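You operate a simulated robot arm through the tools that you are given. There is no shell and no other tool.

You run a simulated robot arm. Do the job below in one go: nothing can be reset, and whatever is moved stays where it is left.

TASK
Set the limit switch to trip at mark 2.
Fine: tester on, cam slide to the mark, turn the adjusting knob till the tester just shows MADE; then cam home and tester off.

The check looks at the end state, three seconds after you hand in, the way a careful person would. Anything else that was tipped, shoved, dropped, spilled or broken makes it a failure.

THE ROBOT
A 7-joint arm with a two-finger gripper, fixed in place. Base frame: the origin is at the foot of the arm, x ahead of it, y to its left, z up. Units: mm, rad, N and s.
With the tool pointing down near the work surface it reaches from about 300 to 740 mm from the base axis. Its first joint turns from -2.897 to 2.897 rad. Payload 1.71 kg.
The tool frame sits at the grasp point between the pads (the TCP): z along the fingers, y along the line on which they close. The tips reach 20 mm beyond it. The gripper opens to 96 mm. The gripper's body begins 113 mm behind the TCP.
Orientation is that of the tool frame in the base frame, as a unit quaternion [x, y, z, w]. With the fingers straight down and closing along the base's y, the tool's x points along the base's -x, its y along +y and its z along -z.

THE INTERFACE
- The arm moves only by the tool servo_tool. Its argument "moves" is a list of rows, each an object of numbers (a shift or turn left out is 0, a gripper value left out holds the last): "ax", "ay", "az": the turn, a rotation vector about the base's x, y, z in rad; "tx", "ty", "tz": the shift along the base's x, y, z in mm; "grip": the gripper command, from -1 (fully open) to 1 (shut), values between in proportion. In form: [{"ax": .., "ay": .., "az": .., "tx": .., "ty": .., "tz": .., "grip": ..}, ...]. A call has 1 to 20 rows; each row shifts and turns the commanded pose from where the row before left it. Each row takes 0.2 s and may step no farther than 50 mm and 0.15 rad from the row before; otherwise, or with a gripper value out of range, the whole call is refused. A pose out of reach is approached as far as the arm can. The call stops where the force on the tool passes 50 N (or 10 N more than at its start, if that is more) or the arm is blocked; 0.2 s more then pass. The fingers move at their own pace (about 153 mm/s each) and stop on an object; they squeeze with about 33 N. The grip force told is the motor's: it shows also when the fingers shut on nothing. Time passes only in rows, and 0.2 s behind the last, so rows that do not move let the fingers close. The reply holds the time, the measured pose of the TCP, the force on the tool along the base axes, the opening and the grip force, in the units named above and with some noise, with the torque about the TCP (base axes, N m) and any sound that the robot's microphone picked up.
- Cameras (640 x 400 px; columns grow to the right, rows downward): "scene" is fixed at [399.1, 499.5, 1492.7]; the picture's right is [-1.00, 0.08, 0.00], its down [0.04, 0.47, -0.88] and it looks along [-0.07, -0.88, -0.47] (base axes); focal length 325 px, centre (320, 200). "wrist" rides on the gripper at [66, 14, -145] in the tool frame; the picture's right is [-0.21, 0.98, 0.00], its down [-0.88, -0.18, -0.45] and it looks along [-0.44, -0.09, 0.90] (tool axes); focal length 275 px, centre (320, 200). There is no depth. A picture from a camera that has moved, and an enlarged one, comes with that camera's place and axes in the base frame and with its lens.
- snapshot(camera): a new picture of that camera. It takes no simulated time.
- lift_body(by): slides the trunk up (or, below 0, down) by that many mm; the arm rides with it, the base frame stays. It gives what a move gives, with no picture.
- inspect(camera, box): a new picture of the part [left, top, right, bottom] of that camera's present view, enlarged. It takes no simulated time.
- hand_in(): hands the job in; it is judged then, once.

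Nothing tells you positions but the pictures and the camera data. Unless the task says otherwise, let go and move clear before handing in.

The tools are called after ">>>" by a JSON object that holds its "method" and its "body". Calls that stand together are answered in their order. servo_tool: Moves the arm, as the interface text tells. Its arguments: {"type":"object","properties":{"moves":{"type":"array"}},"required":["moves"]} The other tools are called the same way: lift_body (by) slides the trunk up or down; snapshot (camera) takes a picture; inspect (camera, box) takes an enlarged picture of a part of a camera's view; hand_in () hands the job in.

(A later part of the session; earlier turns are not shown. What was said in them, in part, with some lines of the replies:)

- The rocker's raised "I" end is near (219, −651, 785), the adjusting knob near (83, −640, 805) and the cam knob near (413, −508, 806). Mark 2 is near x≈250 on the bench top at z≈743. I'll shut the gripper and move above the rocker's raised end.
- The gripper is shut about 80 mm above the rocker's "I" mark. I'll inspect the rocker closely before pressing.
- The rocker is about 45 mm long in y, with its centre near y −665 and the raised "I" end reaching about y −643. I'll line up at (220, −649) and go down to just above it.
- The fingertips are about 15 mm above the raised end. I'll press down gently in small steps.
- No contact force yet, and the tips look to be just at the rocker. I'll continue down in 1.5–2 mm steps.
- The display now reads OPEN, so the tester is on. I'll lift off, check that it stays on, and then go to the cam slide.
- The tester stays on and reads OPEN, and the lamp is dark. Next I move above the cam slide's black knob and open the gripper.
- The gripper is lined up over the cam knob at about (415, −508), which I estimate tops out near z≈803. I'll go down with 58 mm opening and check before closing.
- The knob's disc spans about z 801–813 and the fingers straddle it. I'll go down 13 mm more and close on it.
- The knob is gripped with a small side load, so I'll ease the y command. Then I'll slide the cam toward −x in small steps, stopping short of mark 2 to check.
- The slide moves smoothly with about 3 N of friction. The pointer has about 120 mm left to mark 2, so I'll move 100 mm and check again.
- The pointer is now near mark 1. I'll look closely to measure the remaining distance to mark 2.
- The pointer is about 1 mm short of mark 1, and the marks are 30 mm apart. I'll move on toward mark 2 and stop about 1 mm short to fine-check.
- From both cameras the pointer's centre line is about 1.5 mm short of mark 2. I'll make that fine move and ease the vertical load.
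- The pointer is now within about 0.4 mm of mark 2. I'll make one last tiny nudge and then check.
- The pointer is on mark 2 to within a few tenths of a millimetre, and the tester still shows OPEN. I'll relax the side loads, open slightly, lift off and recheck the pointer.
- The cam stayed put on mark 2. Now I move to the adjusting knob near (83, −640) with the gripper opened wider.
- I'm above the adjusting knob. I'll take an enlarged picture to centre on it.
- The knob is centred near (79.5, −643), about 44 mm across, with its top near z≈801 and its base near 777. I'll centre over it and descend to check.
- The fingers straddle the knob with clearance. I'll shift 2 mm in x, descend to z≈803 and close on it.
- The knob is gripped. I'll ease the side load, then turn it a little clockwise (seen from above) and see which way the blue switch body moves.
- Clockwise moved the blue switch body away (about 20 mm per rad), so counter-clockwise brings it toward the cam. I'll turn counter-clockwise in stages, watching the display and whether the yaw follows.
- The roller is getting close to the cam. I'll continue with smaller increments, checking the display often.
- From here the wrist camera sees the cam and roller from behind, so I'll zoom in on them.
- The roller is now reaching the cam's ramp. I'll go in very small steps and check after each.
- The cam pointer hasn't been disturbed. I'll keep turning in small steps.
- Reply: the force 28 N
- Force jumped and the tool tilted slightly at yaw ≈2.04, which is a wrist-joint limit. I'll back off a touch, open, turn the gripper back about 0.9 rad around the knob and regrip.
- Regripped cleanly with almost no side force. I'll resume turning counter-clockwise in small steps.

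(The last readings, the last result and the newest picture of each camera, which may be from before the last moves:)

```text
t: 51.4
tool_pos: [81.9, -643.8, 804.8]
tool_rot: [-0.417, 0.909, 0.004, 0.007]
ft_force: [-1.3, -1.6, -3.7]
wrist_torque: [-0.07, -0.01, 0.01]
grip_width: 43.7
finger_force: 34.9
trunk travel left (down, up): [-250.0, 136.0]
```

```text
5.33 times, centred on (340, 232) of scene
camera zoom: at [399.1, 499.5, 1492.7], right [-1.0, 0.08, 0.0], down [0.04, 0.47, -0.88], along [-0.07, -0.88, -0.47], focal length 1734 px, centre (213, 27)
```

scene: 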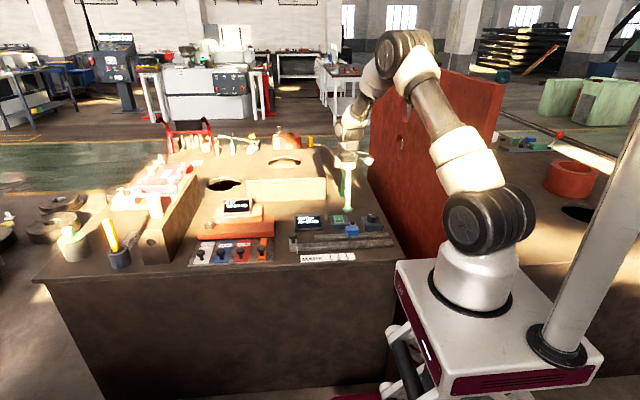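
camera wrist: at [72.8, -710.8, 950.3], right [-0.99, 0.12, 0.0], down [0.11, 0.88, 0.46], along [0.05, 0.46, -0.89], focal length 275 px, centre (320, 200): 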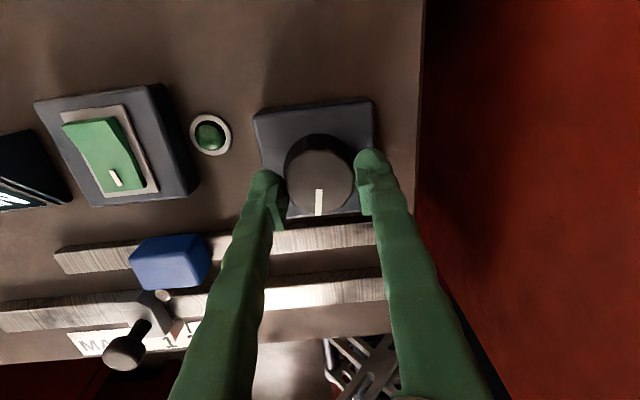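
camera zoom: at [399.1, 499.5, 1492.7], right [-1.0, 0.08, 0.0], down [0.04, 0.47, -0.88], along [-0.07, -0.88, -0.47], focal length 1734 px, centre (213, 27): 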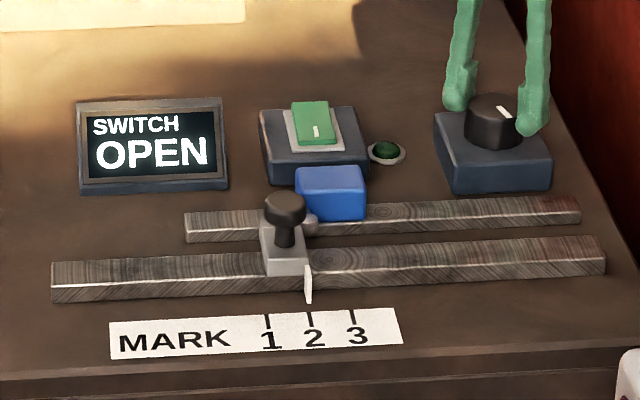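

>>> {"method": "servo_tool", "body": {"moves": [{"az": 0.03}, {}]}}

>>> {"method": "inspect", "body": {"camera": "scene", "box": [280, 195, 400, 270]}}

```text
t: 52.0
tool_pos: [80.9, -644.2, 805.1]
tool_rot: [-0.431, 0.903, 0.004, 0.006]
ft_force: [-3.3, 1.0, -5.5]
wrist_torque: [0.05, 0.06, -0.01]
grip_width: 43.6
finger_force: 35.5
trunk travel left (down, up): [-250.0, 136.0]
```

```text
5.33 times, centred on (340, 232) of scene
camera zoom: at [399.1, 499.5, 1492.7], right [-1.0, 0.08, 0.0], down [0.04, 0.47, -0.88], along [-0.07, -0.88, -0.47], focal length 1734 px, centre (213, 27)
```

zoom: 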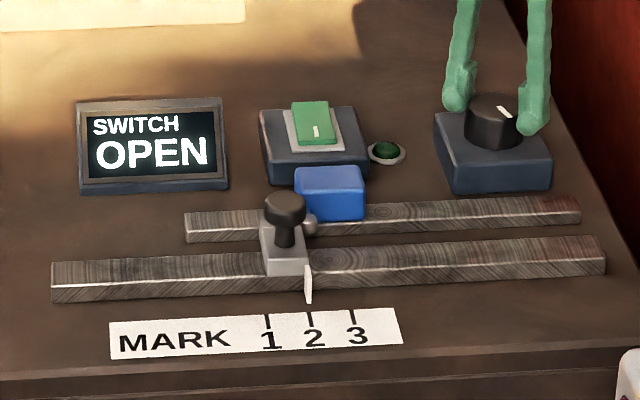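

>>> {"method": "servo_tool", "body": {"moves": [{"az": 0.03}, {}]}}

>>> {"method": "inspect", "body": {"camera": "scene", "box": [280, 195, 400, 270]}}

```text
t: 52.6
tool_pos: [81.0, -643.9, 804.6]
tool_rot: [-0.445, 0.896, 0.004, 0.007]
ft_force: [-4.2, 3.2, -3.4]
wrist_torque: [0.11, 0.03, -0.04]
grip_width: 43.7
finger_force: 34.7
trunk travel left (down, up): [-250.0, 136.0]
```

```text
5.33 times, centred on (340, 232) of scene
camera zoom: at [399.1, 499.5, 1492.7], right [-1.0, 0.08, 0.0], down [0.04, 0.47, -0.88], along [-0.07, -0.88, -0.47], focal length 1734 px, centre (213, 27)
```

zoom: 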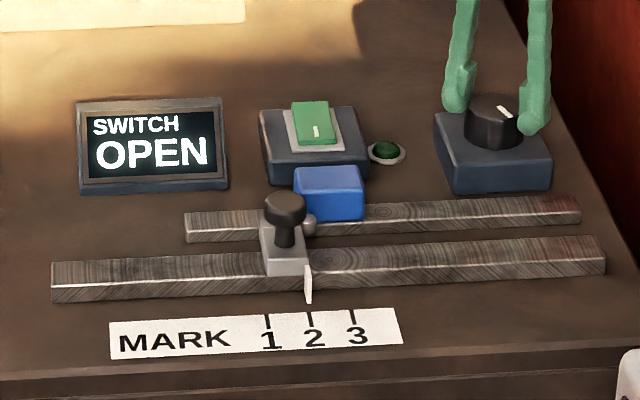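

>>> {"method": "servo_tool", "body": {"moves": [{"az": 0.03}, {}]}}

>>> {"method": "inspect", "body": {"camera": "scene", "box": [280, 195, 400, 270]}}

>>> {"method": "inspect", "body": {"camera": "scene", "box": [325, 220, 355, 250]}}

```text
t: 53.2
tool_pos: [82.3, -643.4, 804.6]
tool_rot: [-0.457, 0.889, 0.004, 0.007]
ft_force: [-6.0, 4.5, -2.8]
wrist_torque: [0.1, 0.15, -0.01]
grip_width: 43.2
finger_force: 35.1
trunk travel left (down, up): [-250.0, 136.0]
```

```text
5.33 times, centred on (340, 232) of scene
camera zoom: at [399.1, 499.5, 1492.7], right [-1.0, 0.08, 0.0], down [0.04, 0.47, -0.88], along [-0.07, -0.88, -0.47], focal length 1734 px, centre (213, 27)
```

zoom: 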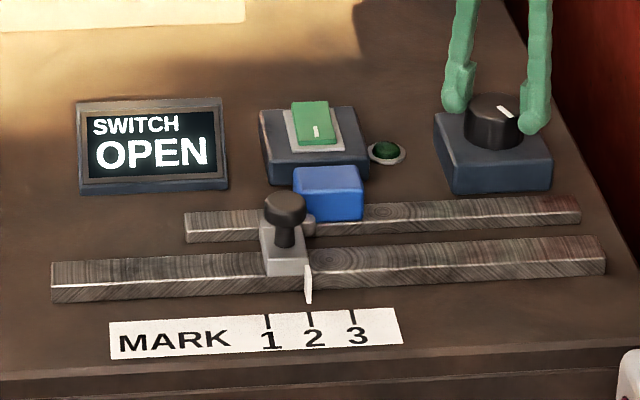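

```text
13.33 times, centred on (340, 235) of scene
camera zoom: at [399.1, 499.5, 1492.7], right [-1.0, 0.08, 0.0], down [0.04, 0.47, -0.88], along [-0.07, -0.88, -0.47], focal length 4335 px, centre (53, -267)
```

zoom: 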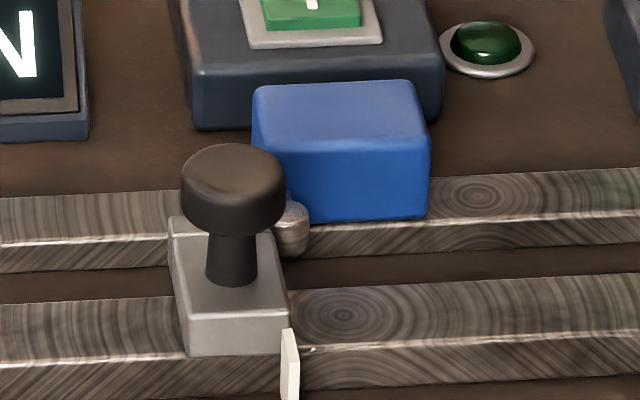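

>>> {"method": "servo_tool", "body": {"moves": [{"az": 0.03, "tx": -1, "ty": 0.7}, {}]}}

>>> {"method": "inspect", "body": {"camera": "scene", "box": [280, 195, 400, 270]}}

```text
t: 53.8
tool_pos: [81.8, -644.6, 805.0]
tool_rot: [-0.471, 0.882, 0.003, 0.007]
ft_force: [-0.4, 3.2, -6.9]
wrist_torque: [-0.02, -0.08, -0.07]
grip_width: 43.4
finger_force: 35.3
trunk travel left (down, up): [-250.0, 136.0]
```

```text
5.33 times, centred on (340, 232) of scene
camera zoom: at [399.1, 499.5, 1492.7], right [-1.0, 0.08, 0.0], down [0.04, 0.47, -0.88], along [-0.07, -0.88, -0.47], focal length 1734 px, centre (213, 27)
```

zoom: 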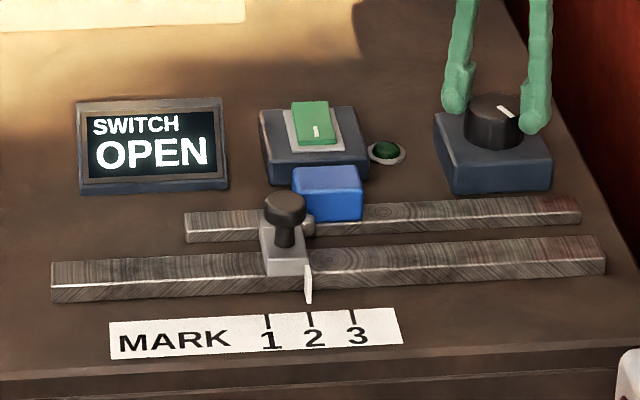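

>>> {"method": "servo_tool", "body": {"moves": [{"az": 0.03}, {}]}}

>>> {"method": "inspect", "body": {"camera": "scene", "box": [280, 195, 400, 270]}}

```text
t: 54.4
tool_pos: [80.9, -644.2, 805.3]
tool_rot: [-0.485, 0.874, 0.004, 0.006]
ft_force: [1.8, 3.2, -7.1]
wrist_torque: [0.09, -0.06, -0.01]
grip_width: 43.4
finger_force: 35.1
trunk travel left (down, up): [-250.0, 136.0]
```

```text
5.33 times, centred on (340, 232) of scene
camera zoom: at [399.1, 499.5, 1492.7], right [-1.0, 0.08, 0.0], down [0.04, 0.47, -0.88], along [-0.07, -0.88, -0.47], focal length 1734 px, centre (213, 27)
```

zoom: 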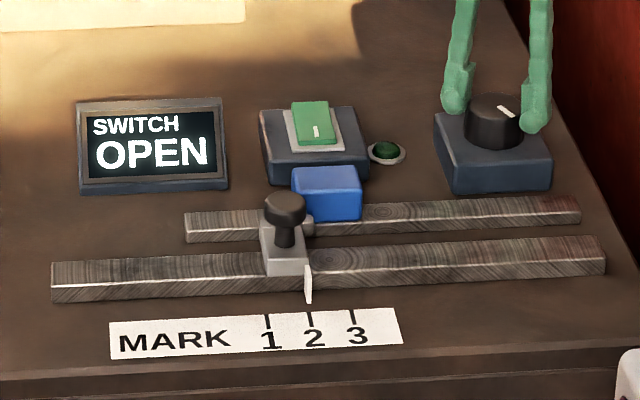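

>>> {"method": "servo_tool", "body": {"moves": [{"az": 0.03}, {}]}}

>>> {"method": "inspect", "body": {"camera": "scene", "box": [280, 195, 400, 270]}}

>>> {"method": "snapshot", "body": {"camera": "wrist"}}

```text
t: 55.0
tool_pos: [80.7, -643.5, 804.3]
tool_rot: [-0.498, 0.867, 0.003, 0.007]
ft_force: [2.5, 4.3, -4.2]
wrist_torque: [0.15, -0.06, 0.01]
grip_width: 43.8
finger_force: 34.9
trunk travel left (down, up): [-250.0, 136.0]
```

```text
5.33 times, centred on (340, 232) of scene
camera zoom: at [399.1, 499.5, 1492.7], right [-1.0, 0.08, 0.0], down [0.04, 0.47, -0.88], along [-0.07, -0.88, -0.47], focal length 1734 px, centre (213, 27)
```

zoom: 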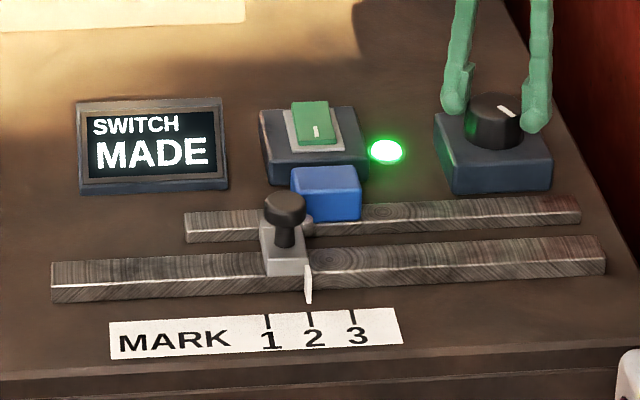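

```text
taken
camera wrist: at [35.2, -693.9, 949.3], right [-0.74, 0.67, 0.0], down [0.6, 0.66, 0.46], along [0.3, 0.34, -0.89], focal length 275 px, centre (320, 200)
```

wrist: 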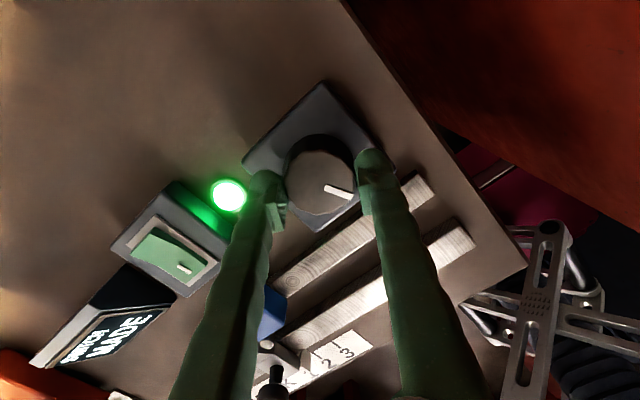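

The tester just switched to MADE and the lamp is lit. I'll check that the cam pointer is still on mark 2 before letting go of the knob.

>>> {"method": "inspect", "body": {"camera": "scene", "box": [336, 242, 346, 254]}}

>>> {"method": "servo_tool", "body": {"moves": [{}, {"grip": 0.0}, {"grip": -0.4}, {}]}}

>>> {"method": "inspect", "body": {"camera": "scene", "box": [280, 195, 400, 270]}}

```text
16.00 times, centred on (341, 248) of scene
camera zoom: at [399.1, 499.5, 1492.7], right [-1.0, 0.08, 0.0], down [0.04, 0.47, -0.88], along [-0.07, -0.88, -0.47], focal length 5202 px, centre (-16, -568)
```

zoom: 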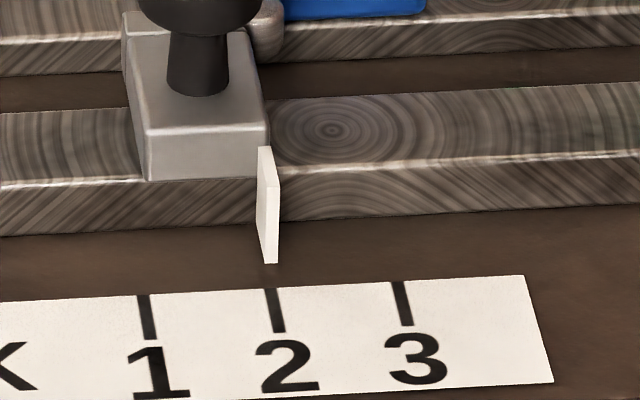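

```text
t: 56.0
tool_pos: [80.8, -643.6, 805.3]
tool_rot: [-0.498, 0.867, 0.004, 0.006]
ft_force: [-0.7, 0.2, 0.0]
wrist_torque: [0.02, 0.01, 0.04]
grip_width: 67.4
finger_force: 0.1
trunk travel left (down, up): [-250.0, 136.0]
```

```text
5.33 times, centred on (340, 232) of scene
camera zoom: at [399.1, 499.5, 1492.7], right [-1.0, 0.08, 0.0], down [0.04, 0.47, -0.88], along [-0.07, -0.88, -0.47], focal length 1734 px, centre (213, 27)
```

zoom: 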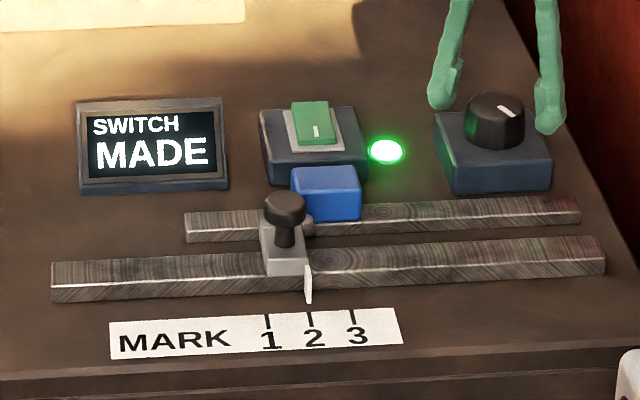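

MADE holds after release and the pointer is still on mark 2. Next I lift, turn the gripper back to yaw 0 and return to the cam knob to take it home.

>>> {"method": "servo_tool", "body": {"moves": [{"tz": 15}, {"tz": 25}, {"tz": 45}, {"az": -0.15}, {"az": -0.15}, {"az": -0.15}, {"az": -0.15}, {"az": -0.15}, {"az": -0.15}, {"az": -0.142}, {}, {}]}}

>>> {"method": "servo_tool", "body": {"moves": [{"tx": 26, "ty": 19, "grip": 0.08}, {"tx": 26, "ty": 19}, {"tx": 26, "ty": 19}, {"tx": 26, "ty": 19}, {"tx": 26, "ty": 19}, {"tx": 26, "ty": 19}, {"tx": 25, "ty": 18}, {}, {}]}}

>>> {"method": "snapshot", "body": {"camera": "wrist"}}

>>> {"method": "inspect", "body": {"camera": "scene", "box": [280, 180, 400, 270]}}

```text
t: 58.6
tool_pos: [82.5, -643.3, 890.8]
tool_rot: [-0.001, 1.0, -0.001, 0.007]
ft_force: [0.0, 0.3, -0.2]
wrist_torque: [0.02, 0.0, 0.02]
grip_width: 67.4
finger_force: 0.0
trunk travel left (down, up): [-250.0, 136.0]
```

```text
t: 60.6
tool_pos: [262.2, -511.2, 890.2]
tool_rot: [0.0, 1.0, 0.0, 0.008]
ft_force: [-0.4, -0.6, -1.3]
wrist_torque: [0.01, 0.02, -0.03]
grip_width: 44.1
finger_force: 0.0
trunk travel left (down, up): [-250.0, 136.0]
```

```text
taken
camera wrist: at [195.0, -495.5, 1034.3], right [0.21, 0.98, 0.0], down [0.87, -0.18, 0.46], along [0.45, -0.09, -0.89], focal length 275 px, centre (320, 200)
```

wrist: 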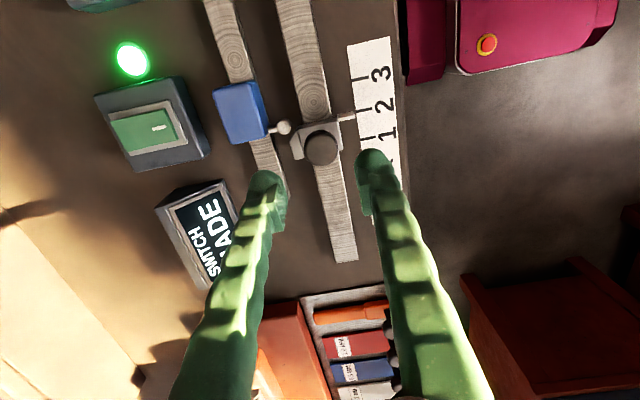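

```text
4.44 times, centred on (340, 225) of scene
camera zoom: at [399.1, 499.5, 1492.7], right [-1.0, 0.08, 0.0], down [0.04, 0.47, -0.88], along [-0.07, -0.88, -0.47], focal length 1445 px, centre (231, 89)
```

zoom: 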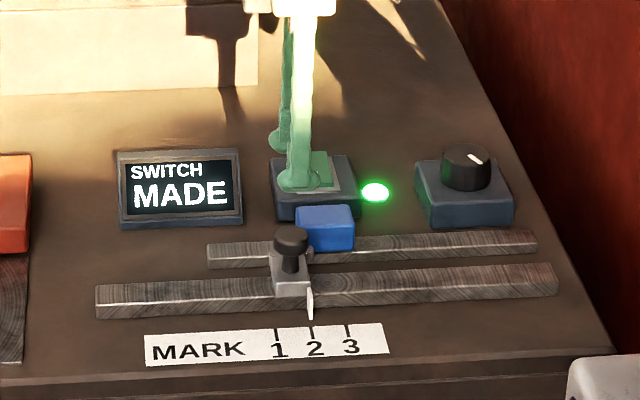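

Aligned again over the cam knob, with clearance to the blue body. I'll descend and grip.

>>> {"method": "servo_tool", "body": {"moves": [{"tz": -25}, {"tz": -25}, {"tz": -20}, {"tz": -10}, {}, {"grip": 0.3}, {"grip": 1}, {}, {}]}}

>>> {"method": "inspect", "body": {"camera": "scene", "box": [280, 180, 400, 270]}}

>>> {"method": "inspect", "body": {"camera": "scene", "box": [336, 242, 346, 254]}}

```text
t: 62.6
tool_pos: [261.4, -510.6, 809.0]
tool_rot: [0.0, 1.0, 0.001, 0.006]
ft_force: [-1.0, 11.9, -2.9]
wrist_torque: [0.17, -0.08, -0.02]
grip_width: 28.3
finger_force: 35.0
trunk travel left (down, up): [-250.0, 136.0]
```

```text
4.44 times, centred on (340, 225) of scene
camera zoom: at [399.1, 499.5, 1492.7], right [-1.0, 0.08, 0.0], down [0.04, 0.47, -0.88], along [-0.07, -0.88, -0.47], focal length 1445 px, centre (231, 89)
```

zoom: 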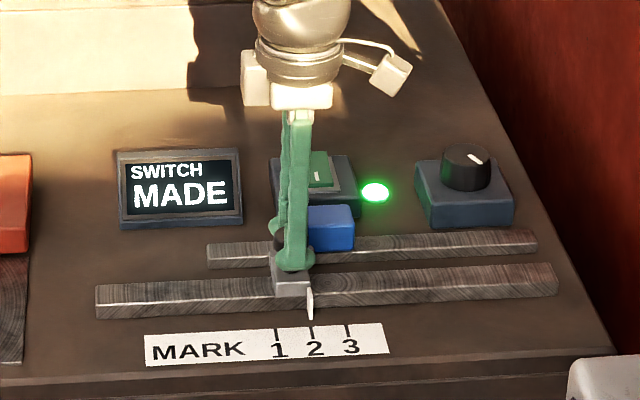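

```text
16.00 times, centred on (341, 248) of scene
camera zoom: at [399.1, 499.5, 1492.7], right [-1.0, 0.08, 0.0], down [0.04, 0.47, -0.88], along [-0.07, -0.88, -0.47], focal length 5202 px, centre (-16, -568)
```

zoom: 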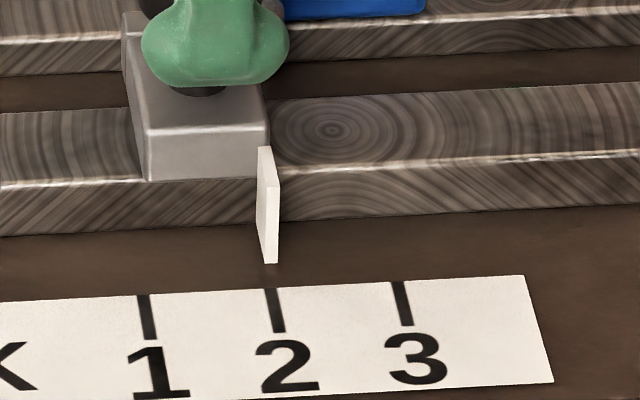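

Gripped, with the pointer still on mark 2. As a sanity check I'll ease the cam 1 mm toward home and see whether the tester opens.

>>> {"method": "servo_tool", "body": {"moves": [{"tx": 0.5, "ty": 2.5}, {"tx": 0.5}, {}]}}

>>> {"method": "inspect", "body": {"camera": "scene", "box": [280, 180, 400, 270]}}

>>> {"method": "inspect", "body": {"camera": "scene", "box": [336, 242, 346, 254]}}

```text
t: 63.4
tool_pos: [262.5, -510.2, 810.7]
tool_rot: [-0.001, 1.0, -0.001, 0.007]
ft_force: [-2.6, -1.4, -8.6]
wrist_torque: [-0.09, 0.45, -0.04]
grip_width: 28.4
finger_force: 34.9
trunk travel left (down, up): [-250.0, 136.0]
```

```text
4.44 times, centred on (340, 225) of scene
camera zoom: at [399.1, 499.5, 1492.7], right [-1.0, 0.08, 0.0], down [0.04, 0.47, -0.88], along [-0.07, -0.88, -0.47], focal length 1445 px, centre (231, 89)
```

zoom: 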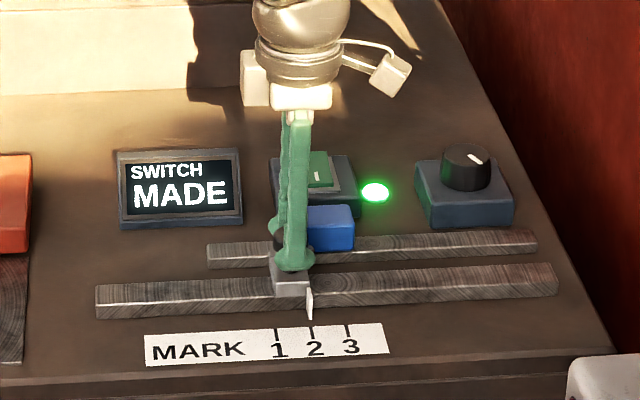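

```text
16.00 times, centred on (341, 248) of scene
camera zoom: at [399.1, 499.5, 1492.7], right [-1.0, 0.08, 0.0], down [0.04, 0.47, -0.88], along [-0.07, -0.88, -0.47], focal length 5202 px, centre (-16, -568)
```

zoom: 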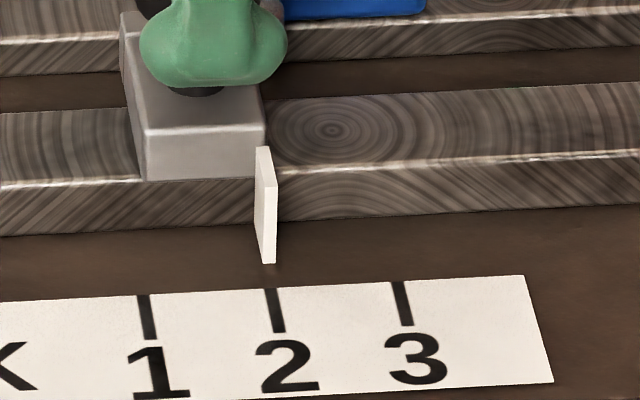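

It's still MADE half a millimetre back, so the switch may have some hysteresis. I'll continue toward home until it opens, then re-approach slowly to see where it really trips.

>>> {"method": "servo_tool", "body": {"moves": [{"tx": 0.5}, {"tx": 0.5}, {}]}}

>>> {"method": "inspect", "body": {"camera": "scene", "box": [280, 180, 400, 270]}}

>>> {"method": "inspect", "body": {"camera": "scene", "box": [336, 242, 346, 254]}}

```text
t: 64.2
tool_pos: [264.1, -509.2, 809.4]
tool_rot: [0.0, 1.0, 0.0, 0.006]
ft_force: [-2.7, -7.3, -12.7]
wrist_torque: [-0.13, -0.02, -0.02]
grip_width: 28.6
finger_force: 34.9
trunk travel left (down, up): [-250.0, 136.0]
```

```text
4.44 times, centred on (340, 225) of scene
camera zoom: at [399.1, 499.5, 1492.7], right [-1.0, 0.08, 0.0], down [0.04, 0.47, -0.88], along [-0.07, -0.88, -0.47], focal length 1445 px, centre (231, 89)
```

zoom: 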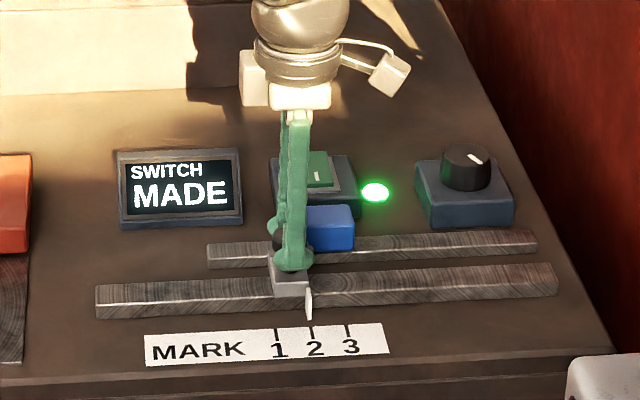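

```text
16.00 times, centred on (341, 248) of scene
camera zoom: at [399.1, 499.5, 1492.7], right [-1.0, 0.08, 0.0], down [0.04, 0.47, -0.88], along [-0.07, -0.88, -0.47], focal length 5202 px, centre (-16, -568)
```

zoom: 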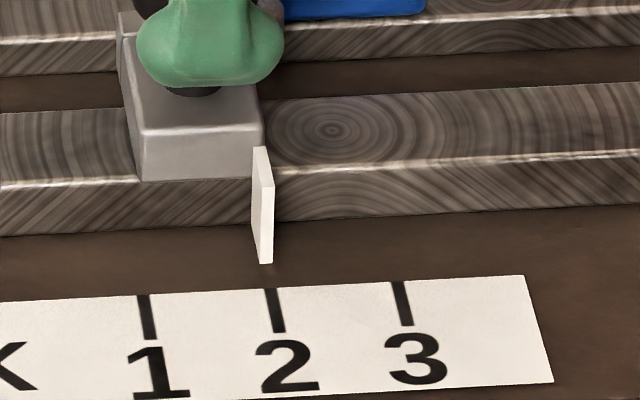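

>>> {"method": "servo_tool", "body": {"moves": [{"tx": 0.5, "tz": -0.5, "ty": -1}, {"tx": 0.5}, {}]}}

>>> {"method": "inspect", "body": {"camera": "scene", "box": [280, 180, 400, 270]}}

>>> {"method": "inspect", "body": {"camera": "scene", "box": [336, 242, 346, 254]}}

```text
t: 65.0
tool_pos: [265.0, -510.0, 811.4]
tool_rot: [0.0, 1.0, 0.0, 0.007]
ft_force: [-2.4, -2.0, -5.7]
wrist_torque: [0.04, 0.16, 0.01]
grip_width: 28.4
finger_force: 34.8
trunk travel left (down, up): [-250.0, 136.0]
```

```text
4.44 times, centred on (340, 225) of scene
camera zoom: at [399.1, 499.5, 1492.7], right [-1.0, 0.08, 0.0], down [0.04, 0.47, -0.88], along [-0.07, -0.88, -0.47], focal length 1445 px, centre (231, 89)
```

zoom: 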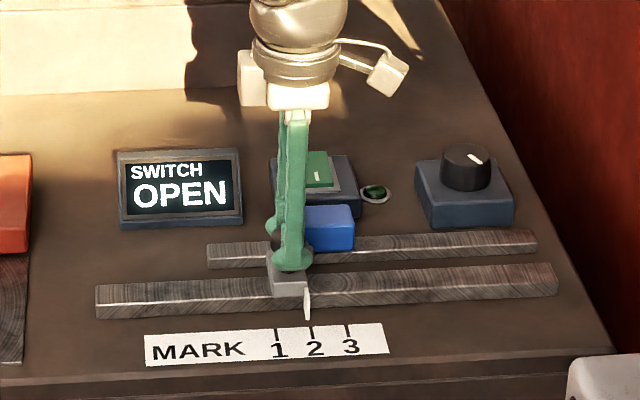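

```text
16.00 times, centred on (341, 248) of scene
camera zoom: at [399.1, 499.5, 1492.7], right [-1.0, 0.08, 0.0], down [0.04, 0.47, -0.88], along [-0.07, -0.88, -0.47], focal length 5202 px, centre (-16, -568)
```

zoom: 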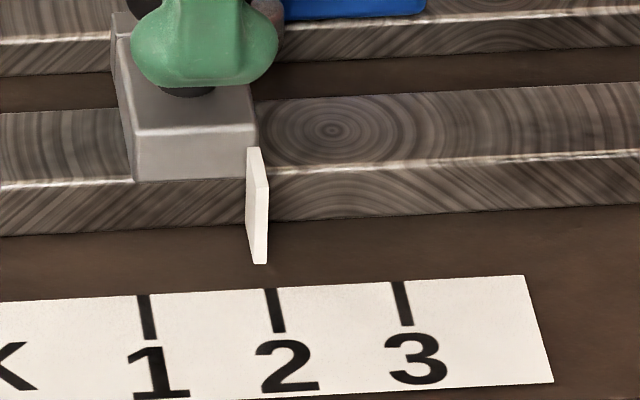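

It opens about 2 mm back, so there is hysteresis. Now I advance slowly toward mark 2 again to confirm where it makes.

>>> {"method": "servo_tool", "body": {"moves": [{"tx": -0.5}, {"tx": -0.5}, {"tx": -0.4}, {}]}}

>>> {"method": "inspect", "body": {"camera": "scene", "box": [280, 180, 400, 270]}}

>>> {"method": "inspect", "body": {"camera": "scene", "box": [336, 242, 346, 254]}}

```text
t: 66.0
tool_pos: [264.5, -510.5, 809.3]
tool_rot: [0.0, 1.0, 0.0, 0.008]
ft_force: [3.0, -1.4, -1.9]
wrist_torque: [0.0, -0.3, 0.06]
grip_width: 28.2
finger_force: 34.9
trunk travel left (down, up): [-250.0, 136.0]
```

```text
4.44 times, centred on (340, 225) of scene
camera zoom: at [399.1, 499.5, 1492.7], right [-1.0, 0.08, 0.0], down [0.04, 0.47, -0.88], along [-0.07, -0.88, -0.47], focal length 1445 px, centre (231, 89)
```

zoom: 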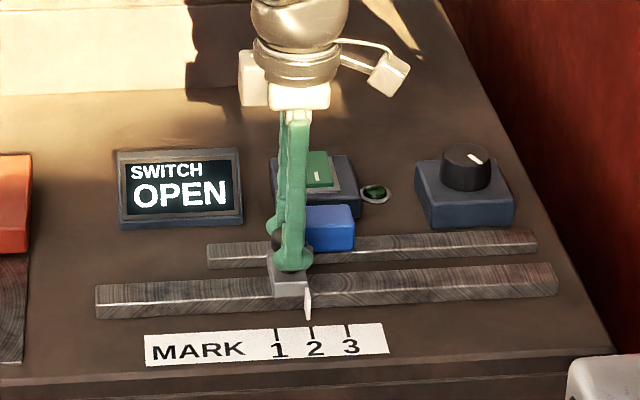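

```text
16.00 times, centred on (341, 248) of scene
camera zoom: at [399.1, 499.5, 1492.7], right [-1.0, 0.08, 0.0], down [0.04, 0.47, -0.88], along [-0.07, -0.88, -0.47], focal length 5202 px, centre (-16, -568)
```

zoom: 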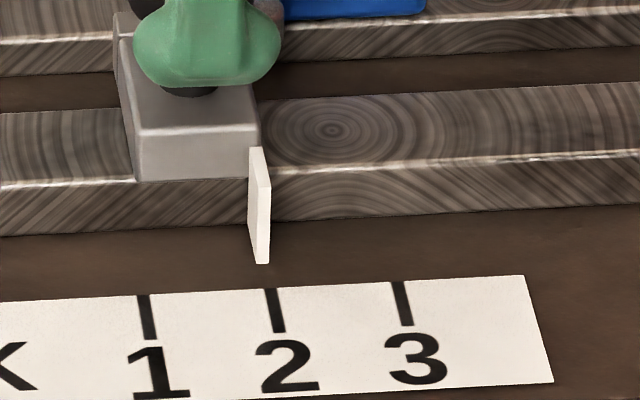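

>>> {"method": "servo_tool", "body": {"moves": [{"tx": -0.5}, {"tx": -0.4}, {}]}}

>>> {"method": "inspect", "body": {"camera": "scene", "box": [280, 180, 400, 270]}}

>>> {"method": "inspect", "body": {"camera": "scene", "box": [336, 242, 346, 254]}}

```text
t: 66.8
tool_pos: [264.1, -510.4, 809.2]
tool_rot: [0.0, 1.0, -0.001, 0.006]
ft_force: [3.2, -1.4, -0.5]
wrist_torque: [0.0, -0.09, -0.02]
grip_width: 28.1
finger_force: 34.4
trunk travel left (down, up): [-250.0, 136.0]
```

```text
4.44 times, centred on (340, 225) of scene
camera zoom: at [399.1, 499.5, 1492.7], right [-1.0, 0.08, 0.0], down [0.04, 0.47, -0.88], along [-0.07, -0.88, -0.47], focal length 1445 px, centre (231, 89)
```

zoom: 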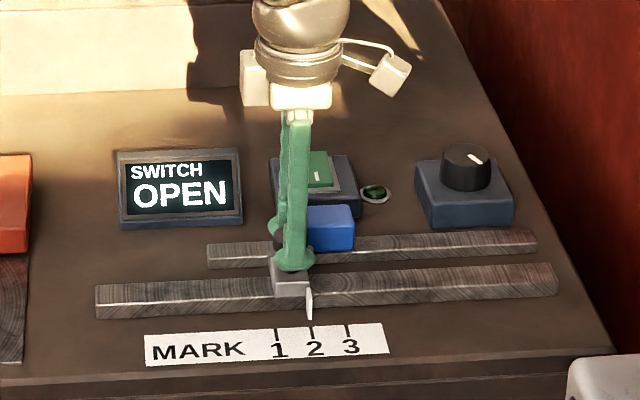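

```text
16.00 times, centred on (341, 248) of scene
camera zoom: at [399.1, 499.5, 1492.7], right [-1.0, 0.08, 0.0], down [0.04, 0.47, -0.88], along [-0.07, -0.88, -0.47], focal length 5202 px, centre (-16, -568)
```

zoom: 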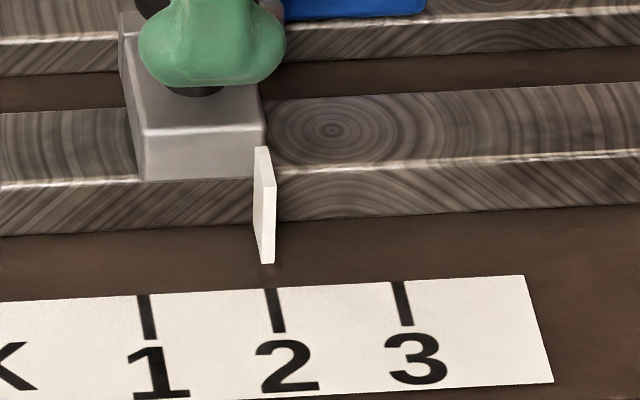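

>>> {"method": "servo_tool", "body": {"moves": [{"tx": -0.4}, {}]}}

>>> {"method": "inspect", "body": {"camera": "scene", "box": [280, 180, 400, 270]}}

>>> {"method": "inspect", "body": {"camera": "scene", "box": [336, 242, 346, 254]}}

```text
t: 67.4
tool_pos: [262.9, -510.4, 809.8]
tool_rot: [0.001, 1.0, -0.001, 0.008]
ft_force: [1.7, -2.0, -0.4]
wrist_torque: [-0.03, 0.01, -0.01]
grip_width: 28.5
finger_force: 34.9
trunk travel left (down, up): [-250.0, 136.0]
```

```text
4.44 times, centred on (340, 225) of scene
camera zoom: at [399.1, 499.5, 1492.7], right [-1.0, 0.08, 0.0], down [0.04, 0.47, -0.88], along [-0.07, -0.88, -0.47], focal length 1445 px, centre (231, 89)
```

zoom: 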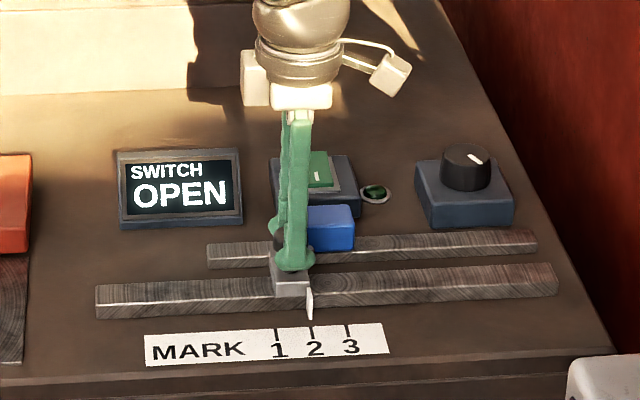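

```text
16.00 times, centred on (341, 248) of scene
camera zoom: at [399.1, 499.5, 1492.7], right [-1.0, 0.08, 0.0], down [0.04, 0.47, -0.88], along [-0.07, -0.88, -0.47], focal length 5202 px, centre (-16, -568)
```

zoom: 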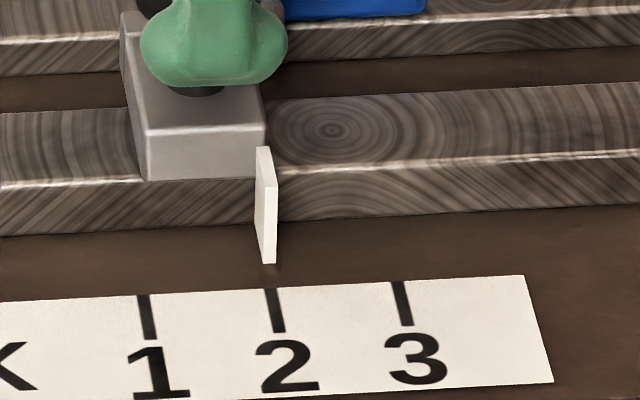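

>>> {"method": "servo_tool", "body": {"moves": [{"tx": -0.3}, {}]}}

>>> {"method": "inspect", "body": {"camera": "scene", "box": [280, 180, 400, 270]}}

>>> {"method": "inspect", "body": {"camera": "scene", "box": [336, 242, 346, 254]}}

```text
t: 68.0
tool_pos: [262.2, -509.9, 809.8]
tool_rot: [0.001, 1.0, -0.001, 0.007]
ft_force: [2.6, -4.0, -0.1]
wrist_torque: [-0.07, 0.02, 0.01]
grip_width: 28.2
finger_force: 35.4
trunk travel left (down, up): [-250.0, 136.0]
```

```text
4.44 times, centred on (340, 225) of scene
camera zoom: at [399.1, 499.5, 1492.7], right [-1.0, 0.08, 0.0], down [0.04, 0.47, -0.88], along [-0.07, -0.88, -0.47], focal length 1445 px, centre (231, 89)
```

zoom: 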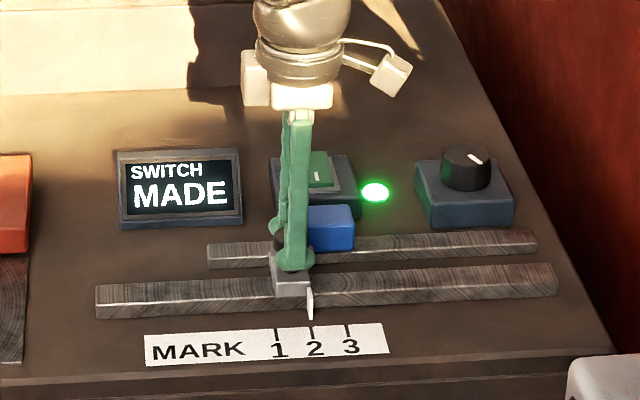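

```text
16.00 times, centred on (341, 248) of scene
camera zoom: at [399.1, 499.5, 1492.7], right [-1.0, 0.08, 0.0], down [0.04, 0.47, -0.88], along [-0.07, -0.88, -0.47], focal length 5202 px, centre (-16, -568)
```

zoom: 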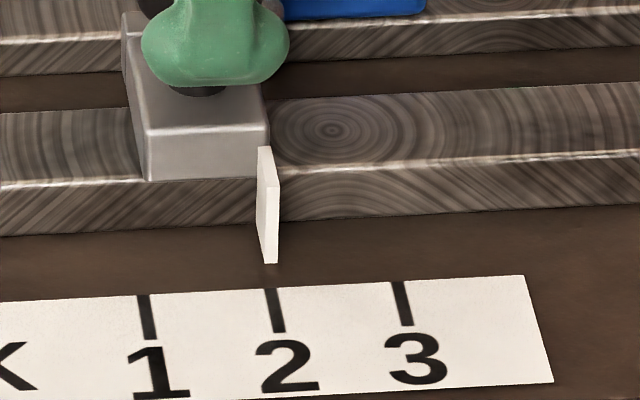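

It trips exactly with the pointer on mark 2, so the setting is confirmed. Now I slide the cam back home toward +x.

>>> {"method": "servo_tool", "body": {"moves": [{"tx": 5}, {"tx": 10}, {"tx": 12}, {"tx": 12}, {"tx": 12}, {"tx": 12}, {"tx": 12}, {"tx": 12}, {"tx": 12}, {"tx": 12}, {"tx": 12}, {"tx": 12}, {"tx": 8}, {"tx": 4}, {}, {}]}}

>>> {"method": "inspect", "body": {"camera": "scene", "box": [290, 210, 370, 270]}}

```text
t: 71.4
tool_pos: [408.7, -509.2, 809.2]
tool_rot: [0.0, 1.0, 0.0, 0.007]
ft_force: [-0.4, 0.6, 1.6]
wrist_torque: [0.02, 0.05, -0.03]
grip_width: 28.4
finger_force: 35.8
trunk travel left (down, up): [-250.0, 136.0]
```

```text
6.67 times, centred on (330, 240) of scene
camera zoom: at [399.1, 499.5, 1492.7], right [-1.0, 0.08, 0.0], down [0.04, 0.47, -0.88], along [-0.07, -0.88, -0.47], focal length 2167 px, centre (253, -67)
```

zoom: 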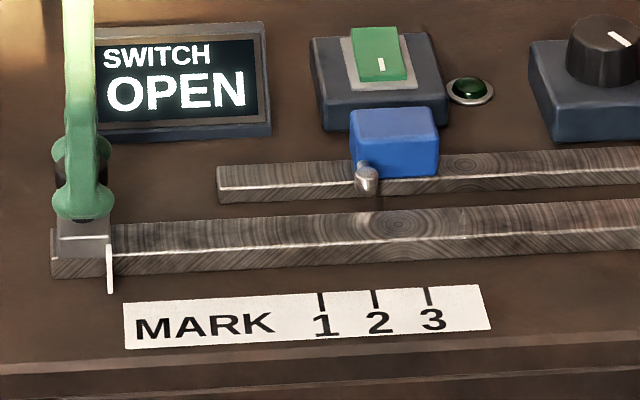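

The cam is about 4.5 mm short of its original home position, so I'll ease it the rest of the way.

>>> {"method": "servo_tool", "body": {"moves": [{"tx": 2}, {"tx": 1.5}, {"tx": 1}, {"tx": 0.5}, {}, {}]}}

>>> {"method": "inspect", "body": {"camera": "scene", "box": [290, 210, 370, 270]}}

```text
t: 72.8
tool_pos: [414.6, -509.8, 809.4]
tool_rot: [-0.001, 1.0, -0.001, 0.007]
ft_force: [-2.4, 1.1, -1.9]
wrist_torque: [0.01, 0.12, 0.01]
grip_width: 28.4
finger_force: 34.9
trunk travel left (down, up): [-250.0, 136.0]
```

```text
6.67 times, centred on (330, 240) of scene
camera zoom: at [399.1, 499.5, 1492.7], right [-1.0, 0.08, 0.0], down [0.04, 0.47, -0.88], along [-0.07, -0.88, -0.47], focal length 2167 px, centre (253, -67)
```

zoom: 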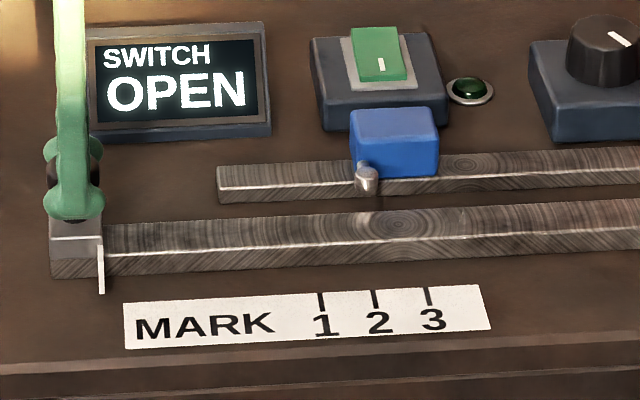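

>>> {"method": "inspect", "body": {"camera": "scene", "box": [280, 220, 360, 270]}}

```text
8.00 times, centred on (320, 245) of scene
camera zoom: at [399.1, 499.5, 1492.7], right [-1.0, 0.08, 0.0], down [0.04, 0.47, -0.88], along [-0.07, -0.88, -0.47], focal length 2601 px, centre (320, -160)
```

zoom: 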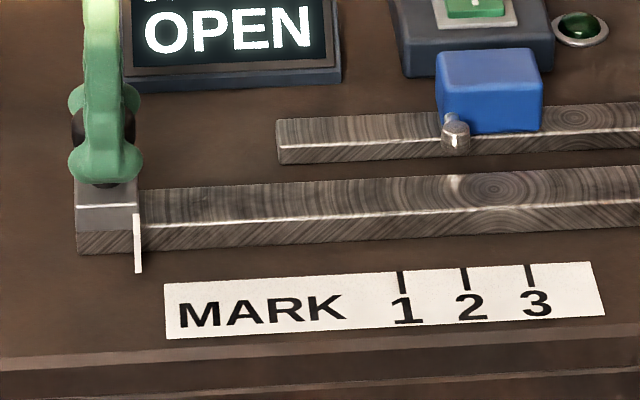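

The cam is home, matching the first picture. I'll release it, lift clear and move above the far (−y) end of the rocker to switch the tester off.

>>> {"method": "servo_tool", "body": {"moves": [{"grip": 0.3}, {"grip": -0.1}, {}, {"tz": 10}, {"tz": 25}, {"tz": 45}, {}]}}

>>> {"method": "servo_tool", "body": {"moves": [{"tx": -28, "ty": -24, "grip": 1}, {"tx": -28, "ty": -24}, {"tx": -28, "ty": -24}, {"tx": -28, "ty": -24}, {"tx": -28, "ty": -25}, {"tx": -28, "ty": -25}, {"tx": -26, "ty": -25}, {}, {}]}}

>>> {"method": "inspect", "body": {"camera": "scene", "box": [280, 180, 400, 270]}}

>>> {"method": "snapshot", "body": {"camera": "wrist"}}

```text
t: 74.4
tool_pos: [413.1, -510.7, 888.8]
tool_rot: [-0.001, 1.0, 0.0, 0.008]
ft_force: [-0.2, 0.0, 1.0]
wrist_torque: [-0.01, 0.02, -0.05]
grip_width: 52.8
finger_force: 0.1
trunk travel left (down, up): [-250.0, 136.0]
```

```text
t: 76.4
tool_pos: [218.5, -680.7, 890.1]
tool_rot: [0.0, 1.0, 0.0, 0.006]
ft_force: [0.0, -0.3, 0.7]
wrist_torque: [0.01, -0.01, -0.02]
grip_width: 0.0
finger_force: 29.5
trunk travel left (down, up): [-250.0, 136.0]
```

```text
4.44 times, centred on (340, 225) of scene
camera zoom: at [399.1, 499.5, 1492.7], right [-1.0, 0.08, 0.0], down [0.04, 0.47, -0.88], along [-0.07, -0.88, -0.47], focal length 1445 px, centre (231, 89)
```

zoom: 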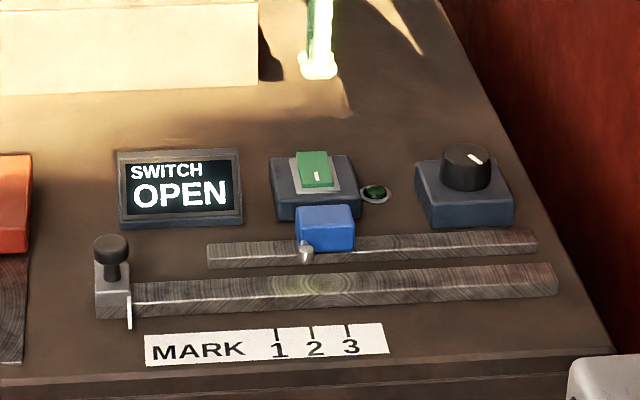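

```text
taken
camera wrist: at [151.7, -666.0, 1034.3], right [0.21, 0.98, 0.0], down [0.87, -0.18, 0.46], along [0.45, -0.09, -0.89], focal length 275 px, centre (320, 200)
```

wrist: 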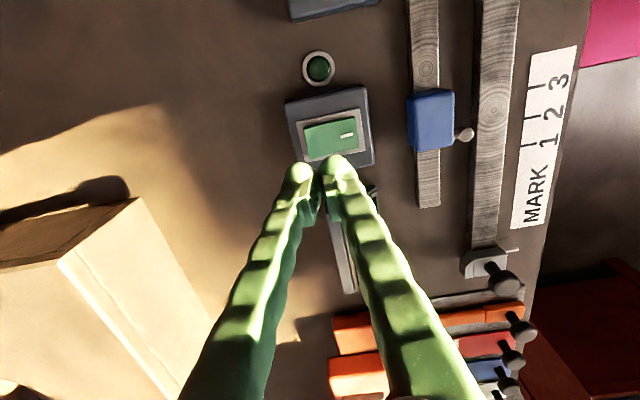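

>>> {"method": "inspect", "body": {"camera": "wrist", "box": [270, 70, 390, 190]}}

>>> {"method": "inspect", "body": {"camera": "scene", "box": [325, 205, 365, 235]}}

```text
3.33 times, centred on (330, 130) of wrist
camera zoom: at [151.7, -666.0, 1034.3], right [0.21, 0.98, 0.0], down [0.87, -0.18, 0.46], along [0.45, -0.09, -0.89], focal length 918 px, centre (287, 433)
```

zoom: 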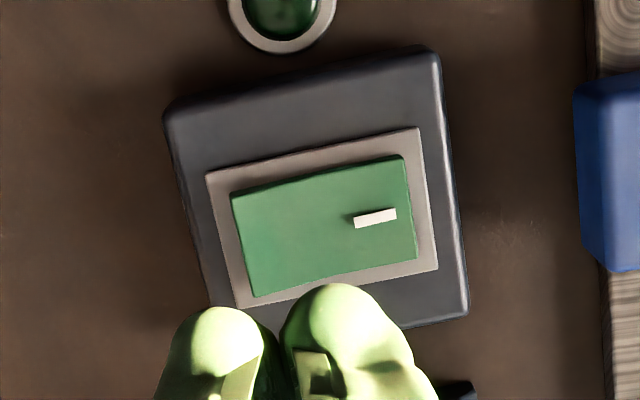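

```text
13.33 times, centred on (345, 220) of scene
camera zoom: at [399.1, 499.5, 1492.7], right [-1.0, 0.08, 0.0], down [0.04, 0.47, -0.88], along [-0.07, -0.88, -0.47], focal length 4335 px, centre (-13, -67)
```

zoom: 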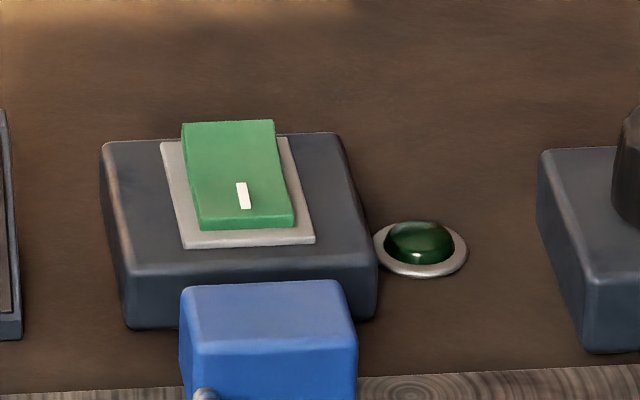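

The rocker spans y −692 to −644 and its raised end is now the −y one. I'll shift to y≈−686 and press that end down gently.

>>> {"method": "servo_tool", "body": {"moves": [{"tx": 0.5, "ty": -5, "tz": -20}, {"tz": -25}, {"tz": -20}, {"tz": -8}, {}]}}

>>> {"method": "inspect", "body": {"camera": "scene", "box": [290, 190, 390, 250]}}

>>> {"method": "inspect", "body": {"camera": "wrist", "box": [220, 80, 400, 230]}}

```text
t: 77.6
tool_pos: [219.3, -686.9, 818.4]
tool_rot: [0.001, 1.0, 0.001, 0.007]
ft_force: [-0.5, 0.0, -0.2]
wrist_torque: [-0.03, 0.0, 0.0]
grip_width: 0.0
finger_force: 29.6
trunk travel left (down, up): [-250.0, 136.0]
```

```text
6.40 times, centred on (340, 220) of scene
camera zoom: at [399.1, 499.5, 1492.7], right [-1.0, 0.08, 0.0], down [0.04, 0.47, -0.88], along [-0.07, -0.88, -0.47], focal length 2081 px, centre (192, 72)
```

zoom: 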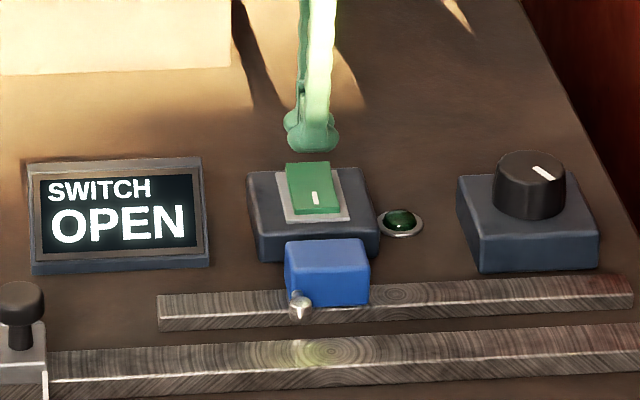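

```text
2.67 times, centred on (310, 155) of wrist
camera zoom: at [152.3, -671.2, 961.4], right [0.21, 0.98, 0.0], down [0.87, -0.18, 0.46], along [0.45, -0.09, -0.89], focal length 734 px, centre (347, 320)
```

zoom: 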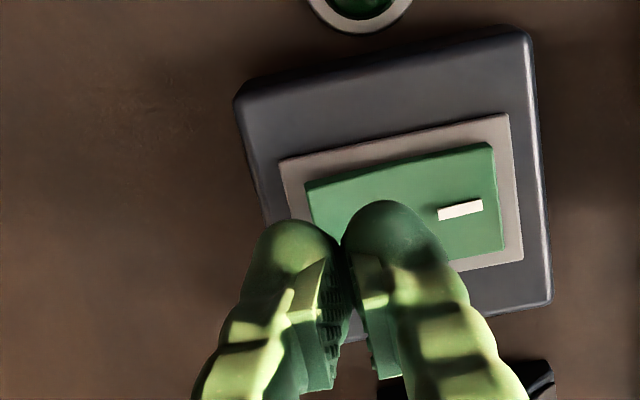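

>>> {"method": "servo_tool", "body": {"moves": [{"ty": 1, "tz": -4}, {"tz": -4}, {"tz": -3}, {"tz": -3}, {"tz": -2}, {"tz": -2}, {}]}}

>>> {"method": "inspect", "body": {"camera": "scene", "box": [290, 190, 390, 250]}}

```text
t: 79.2
tool_pos: [220.4, -685.8, 798.1]
tool_rot: [0.0, 1.0, -0.001, 0.008]
ft_force: [0.5, -0.1, -0.4]
wrist_torque: [0.01, 0.01, 0.0]
grip_width: 0.0
finger_force: 28.8
trunk travel left (down, up): [-250.0, 136.0]
```

```text
6.40 times, centred on (340, 220) of scene
camera zoom: at [399.1, 499.5, 1492.7], right [-1.0, 0.08, 0.0], down [0.04, 0.47, -0.88], along [-0.07, -0.88, -0.47], focal length 2081 px, centre (192, 72)
```

zoom: 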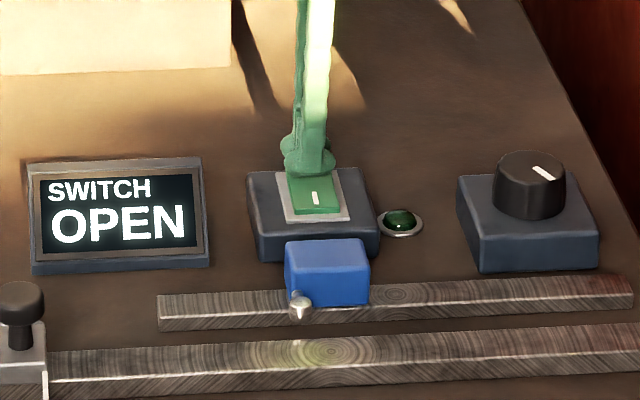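

>>> {"method": "servo_tool", "body": {"moves": [{"tz": -1.5}, {"tz": -1.5}, {"tz": -1}, {}]}}

>>> {"method": "inspect", "body": {"camera": "scene", "box": [290, 190, 390, 250]}}

```text
t: 80.2
tool_pos: [220.8, -686.0, 794.1]
tool_rot: [0.0, 1.0, 0.0, 0.007]
ft_force: [-0.5, 0.1, 1.3]
wrist_torque: [0.04, 0.0, 0.02]
grip_width: 0.0
finger_force: 29.5
trunk travel left (down, up): [-250.0, 136.0]
```

```text
6.40 times, centred on (340, 220) of scene
camera zoom: at [399.1, 499.5, 1492.7], right [-1.0, 0.08, 0.0], down [0.04, 0.47, -0.88], along [-0.07, -0.88, -0.47], focal length 2081 px, centre (192, 72)
```

zoom: 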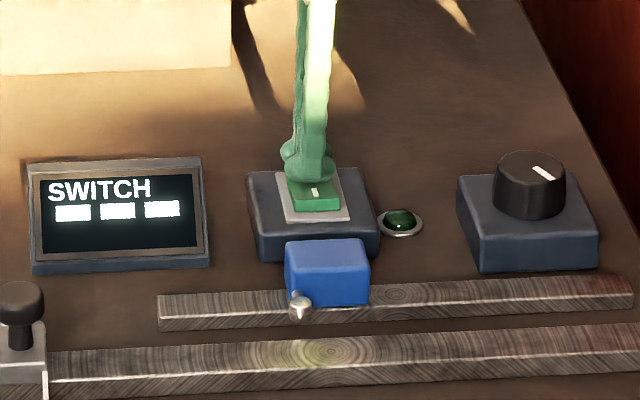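

The display is back to dashes, so the tester is off. I'll lift clear, raise the arm and do a final check.

>>> {"method": "servo_tool", "body": {"moves": [{"tz": 5}, {"tz": 15}, {"tz": 35}, {"tz": 45}, {"tz": 45, "ty": 15}, {"tz": 45, "ty": 20}, {"tz": 20, "ty": 20}, {}, {}]}}

>>> {"method": "snapshot", "body": {"camera": "scene"}}

>>> {"method": "inspect", "body": {"camera": "scene", "box": [280, 190, 400, 270]}}

>>> {"method": "inspect", "body": {"camera": "scene", "box": [180, 180, 300, 280]}}

```text
t: 82.2
tool_pos: [220.2, -631.1, 1004.7]
tool_rot: [0.0, 1.0, -0.001, 0.007]
ft_force: [0.0, -0.8, 0.4]
wrist_torque: [0.0, 0.0, 0.0]
grip_width: 0.0
finger_force: 30.1
trunk travel left (down, up): [-250.0, 136.0]
```

```text
taken
```

scene: 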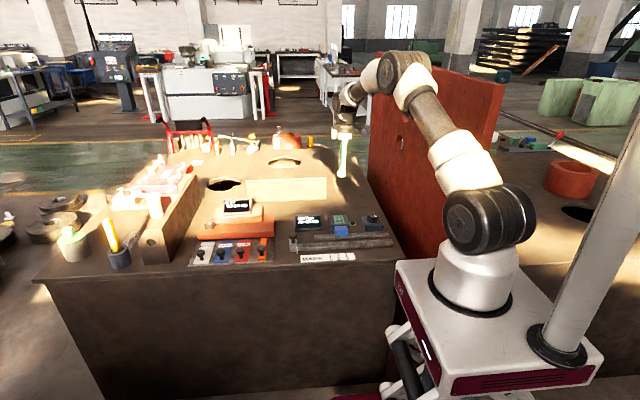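

```text
5.00 times, centred on (340, 230) of scene
camera zoom: at [399.1, 499.5, 1492.7], right [-1.0, 0.08, 0.0], down [0.04, 0.47, -0.88], along [-0.07, -0.88, -0.47], focal length 1626 px, centre (220, 50)
```

zoom: 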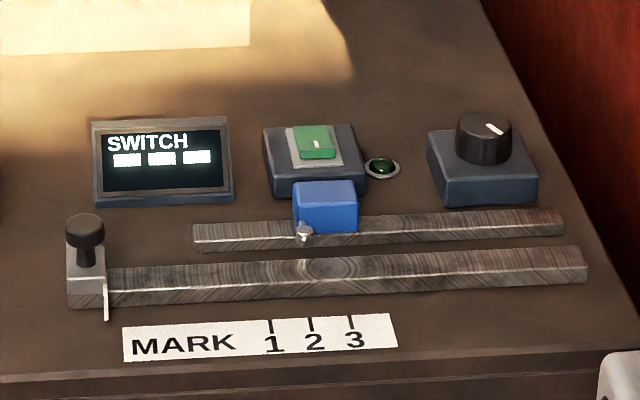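

```text
4.00 times, centred on (240, 230) of scene
camera zoom: at [399.1, 499.5, 1492.7], right [-1.0, 0.08, 0.0], down [0.04, 0.47, -0.88], along [-0.07, -0.88, -0.47], focal length 1300 px, centre (640, 80)
```

zoom: 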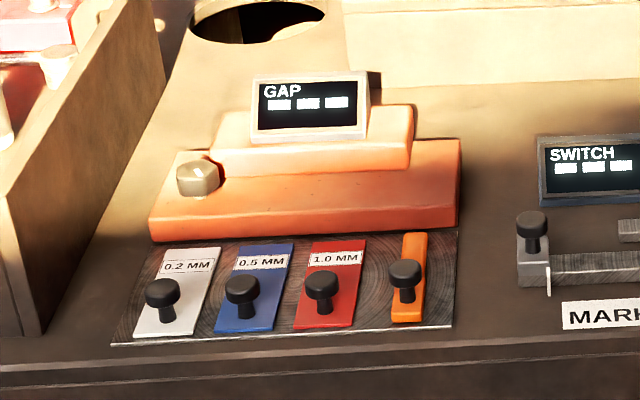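

The tester is off, the cam is home, and the switch trips with the pointer on mark 2. Nothing else has moved and the arm is clear, so I'm handing in.

>>> {"method": "hand_in", "body": {}}

```text
The job is handed in.
```

The limit switch is set to trip at mark 2. The cam slide is back home, the tester is off and the arm is clear of the bench; the job is handed in.

- **Setting:** I turned the adjusting knob counter-clockwise until the tester just showed MADE with the cam pointer on mark 2. The last turn before MADE was about 0.03 rad, roughly half a millimetre of switch travel.
- **Check:** I backed the cam off until the tester opened, which took 1 to 2.5 mm because the switch has some hysteresis. Moving it forward again, the tester made with the pointer back on mark 2.
- **Surroundings:** The final pictures show the gap gauge and its feeler blades as they were at the start, and nothing tipped or shifted.
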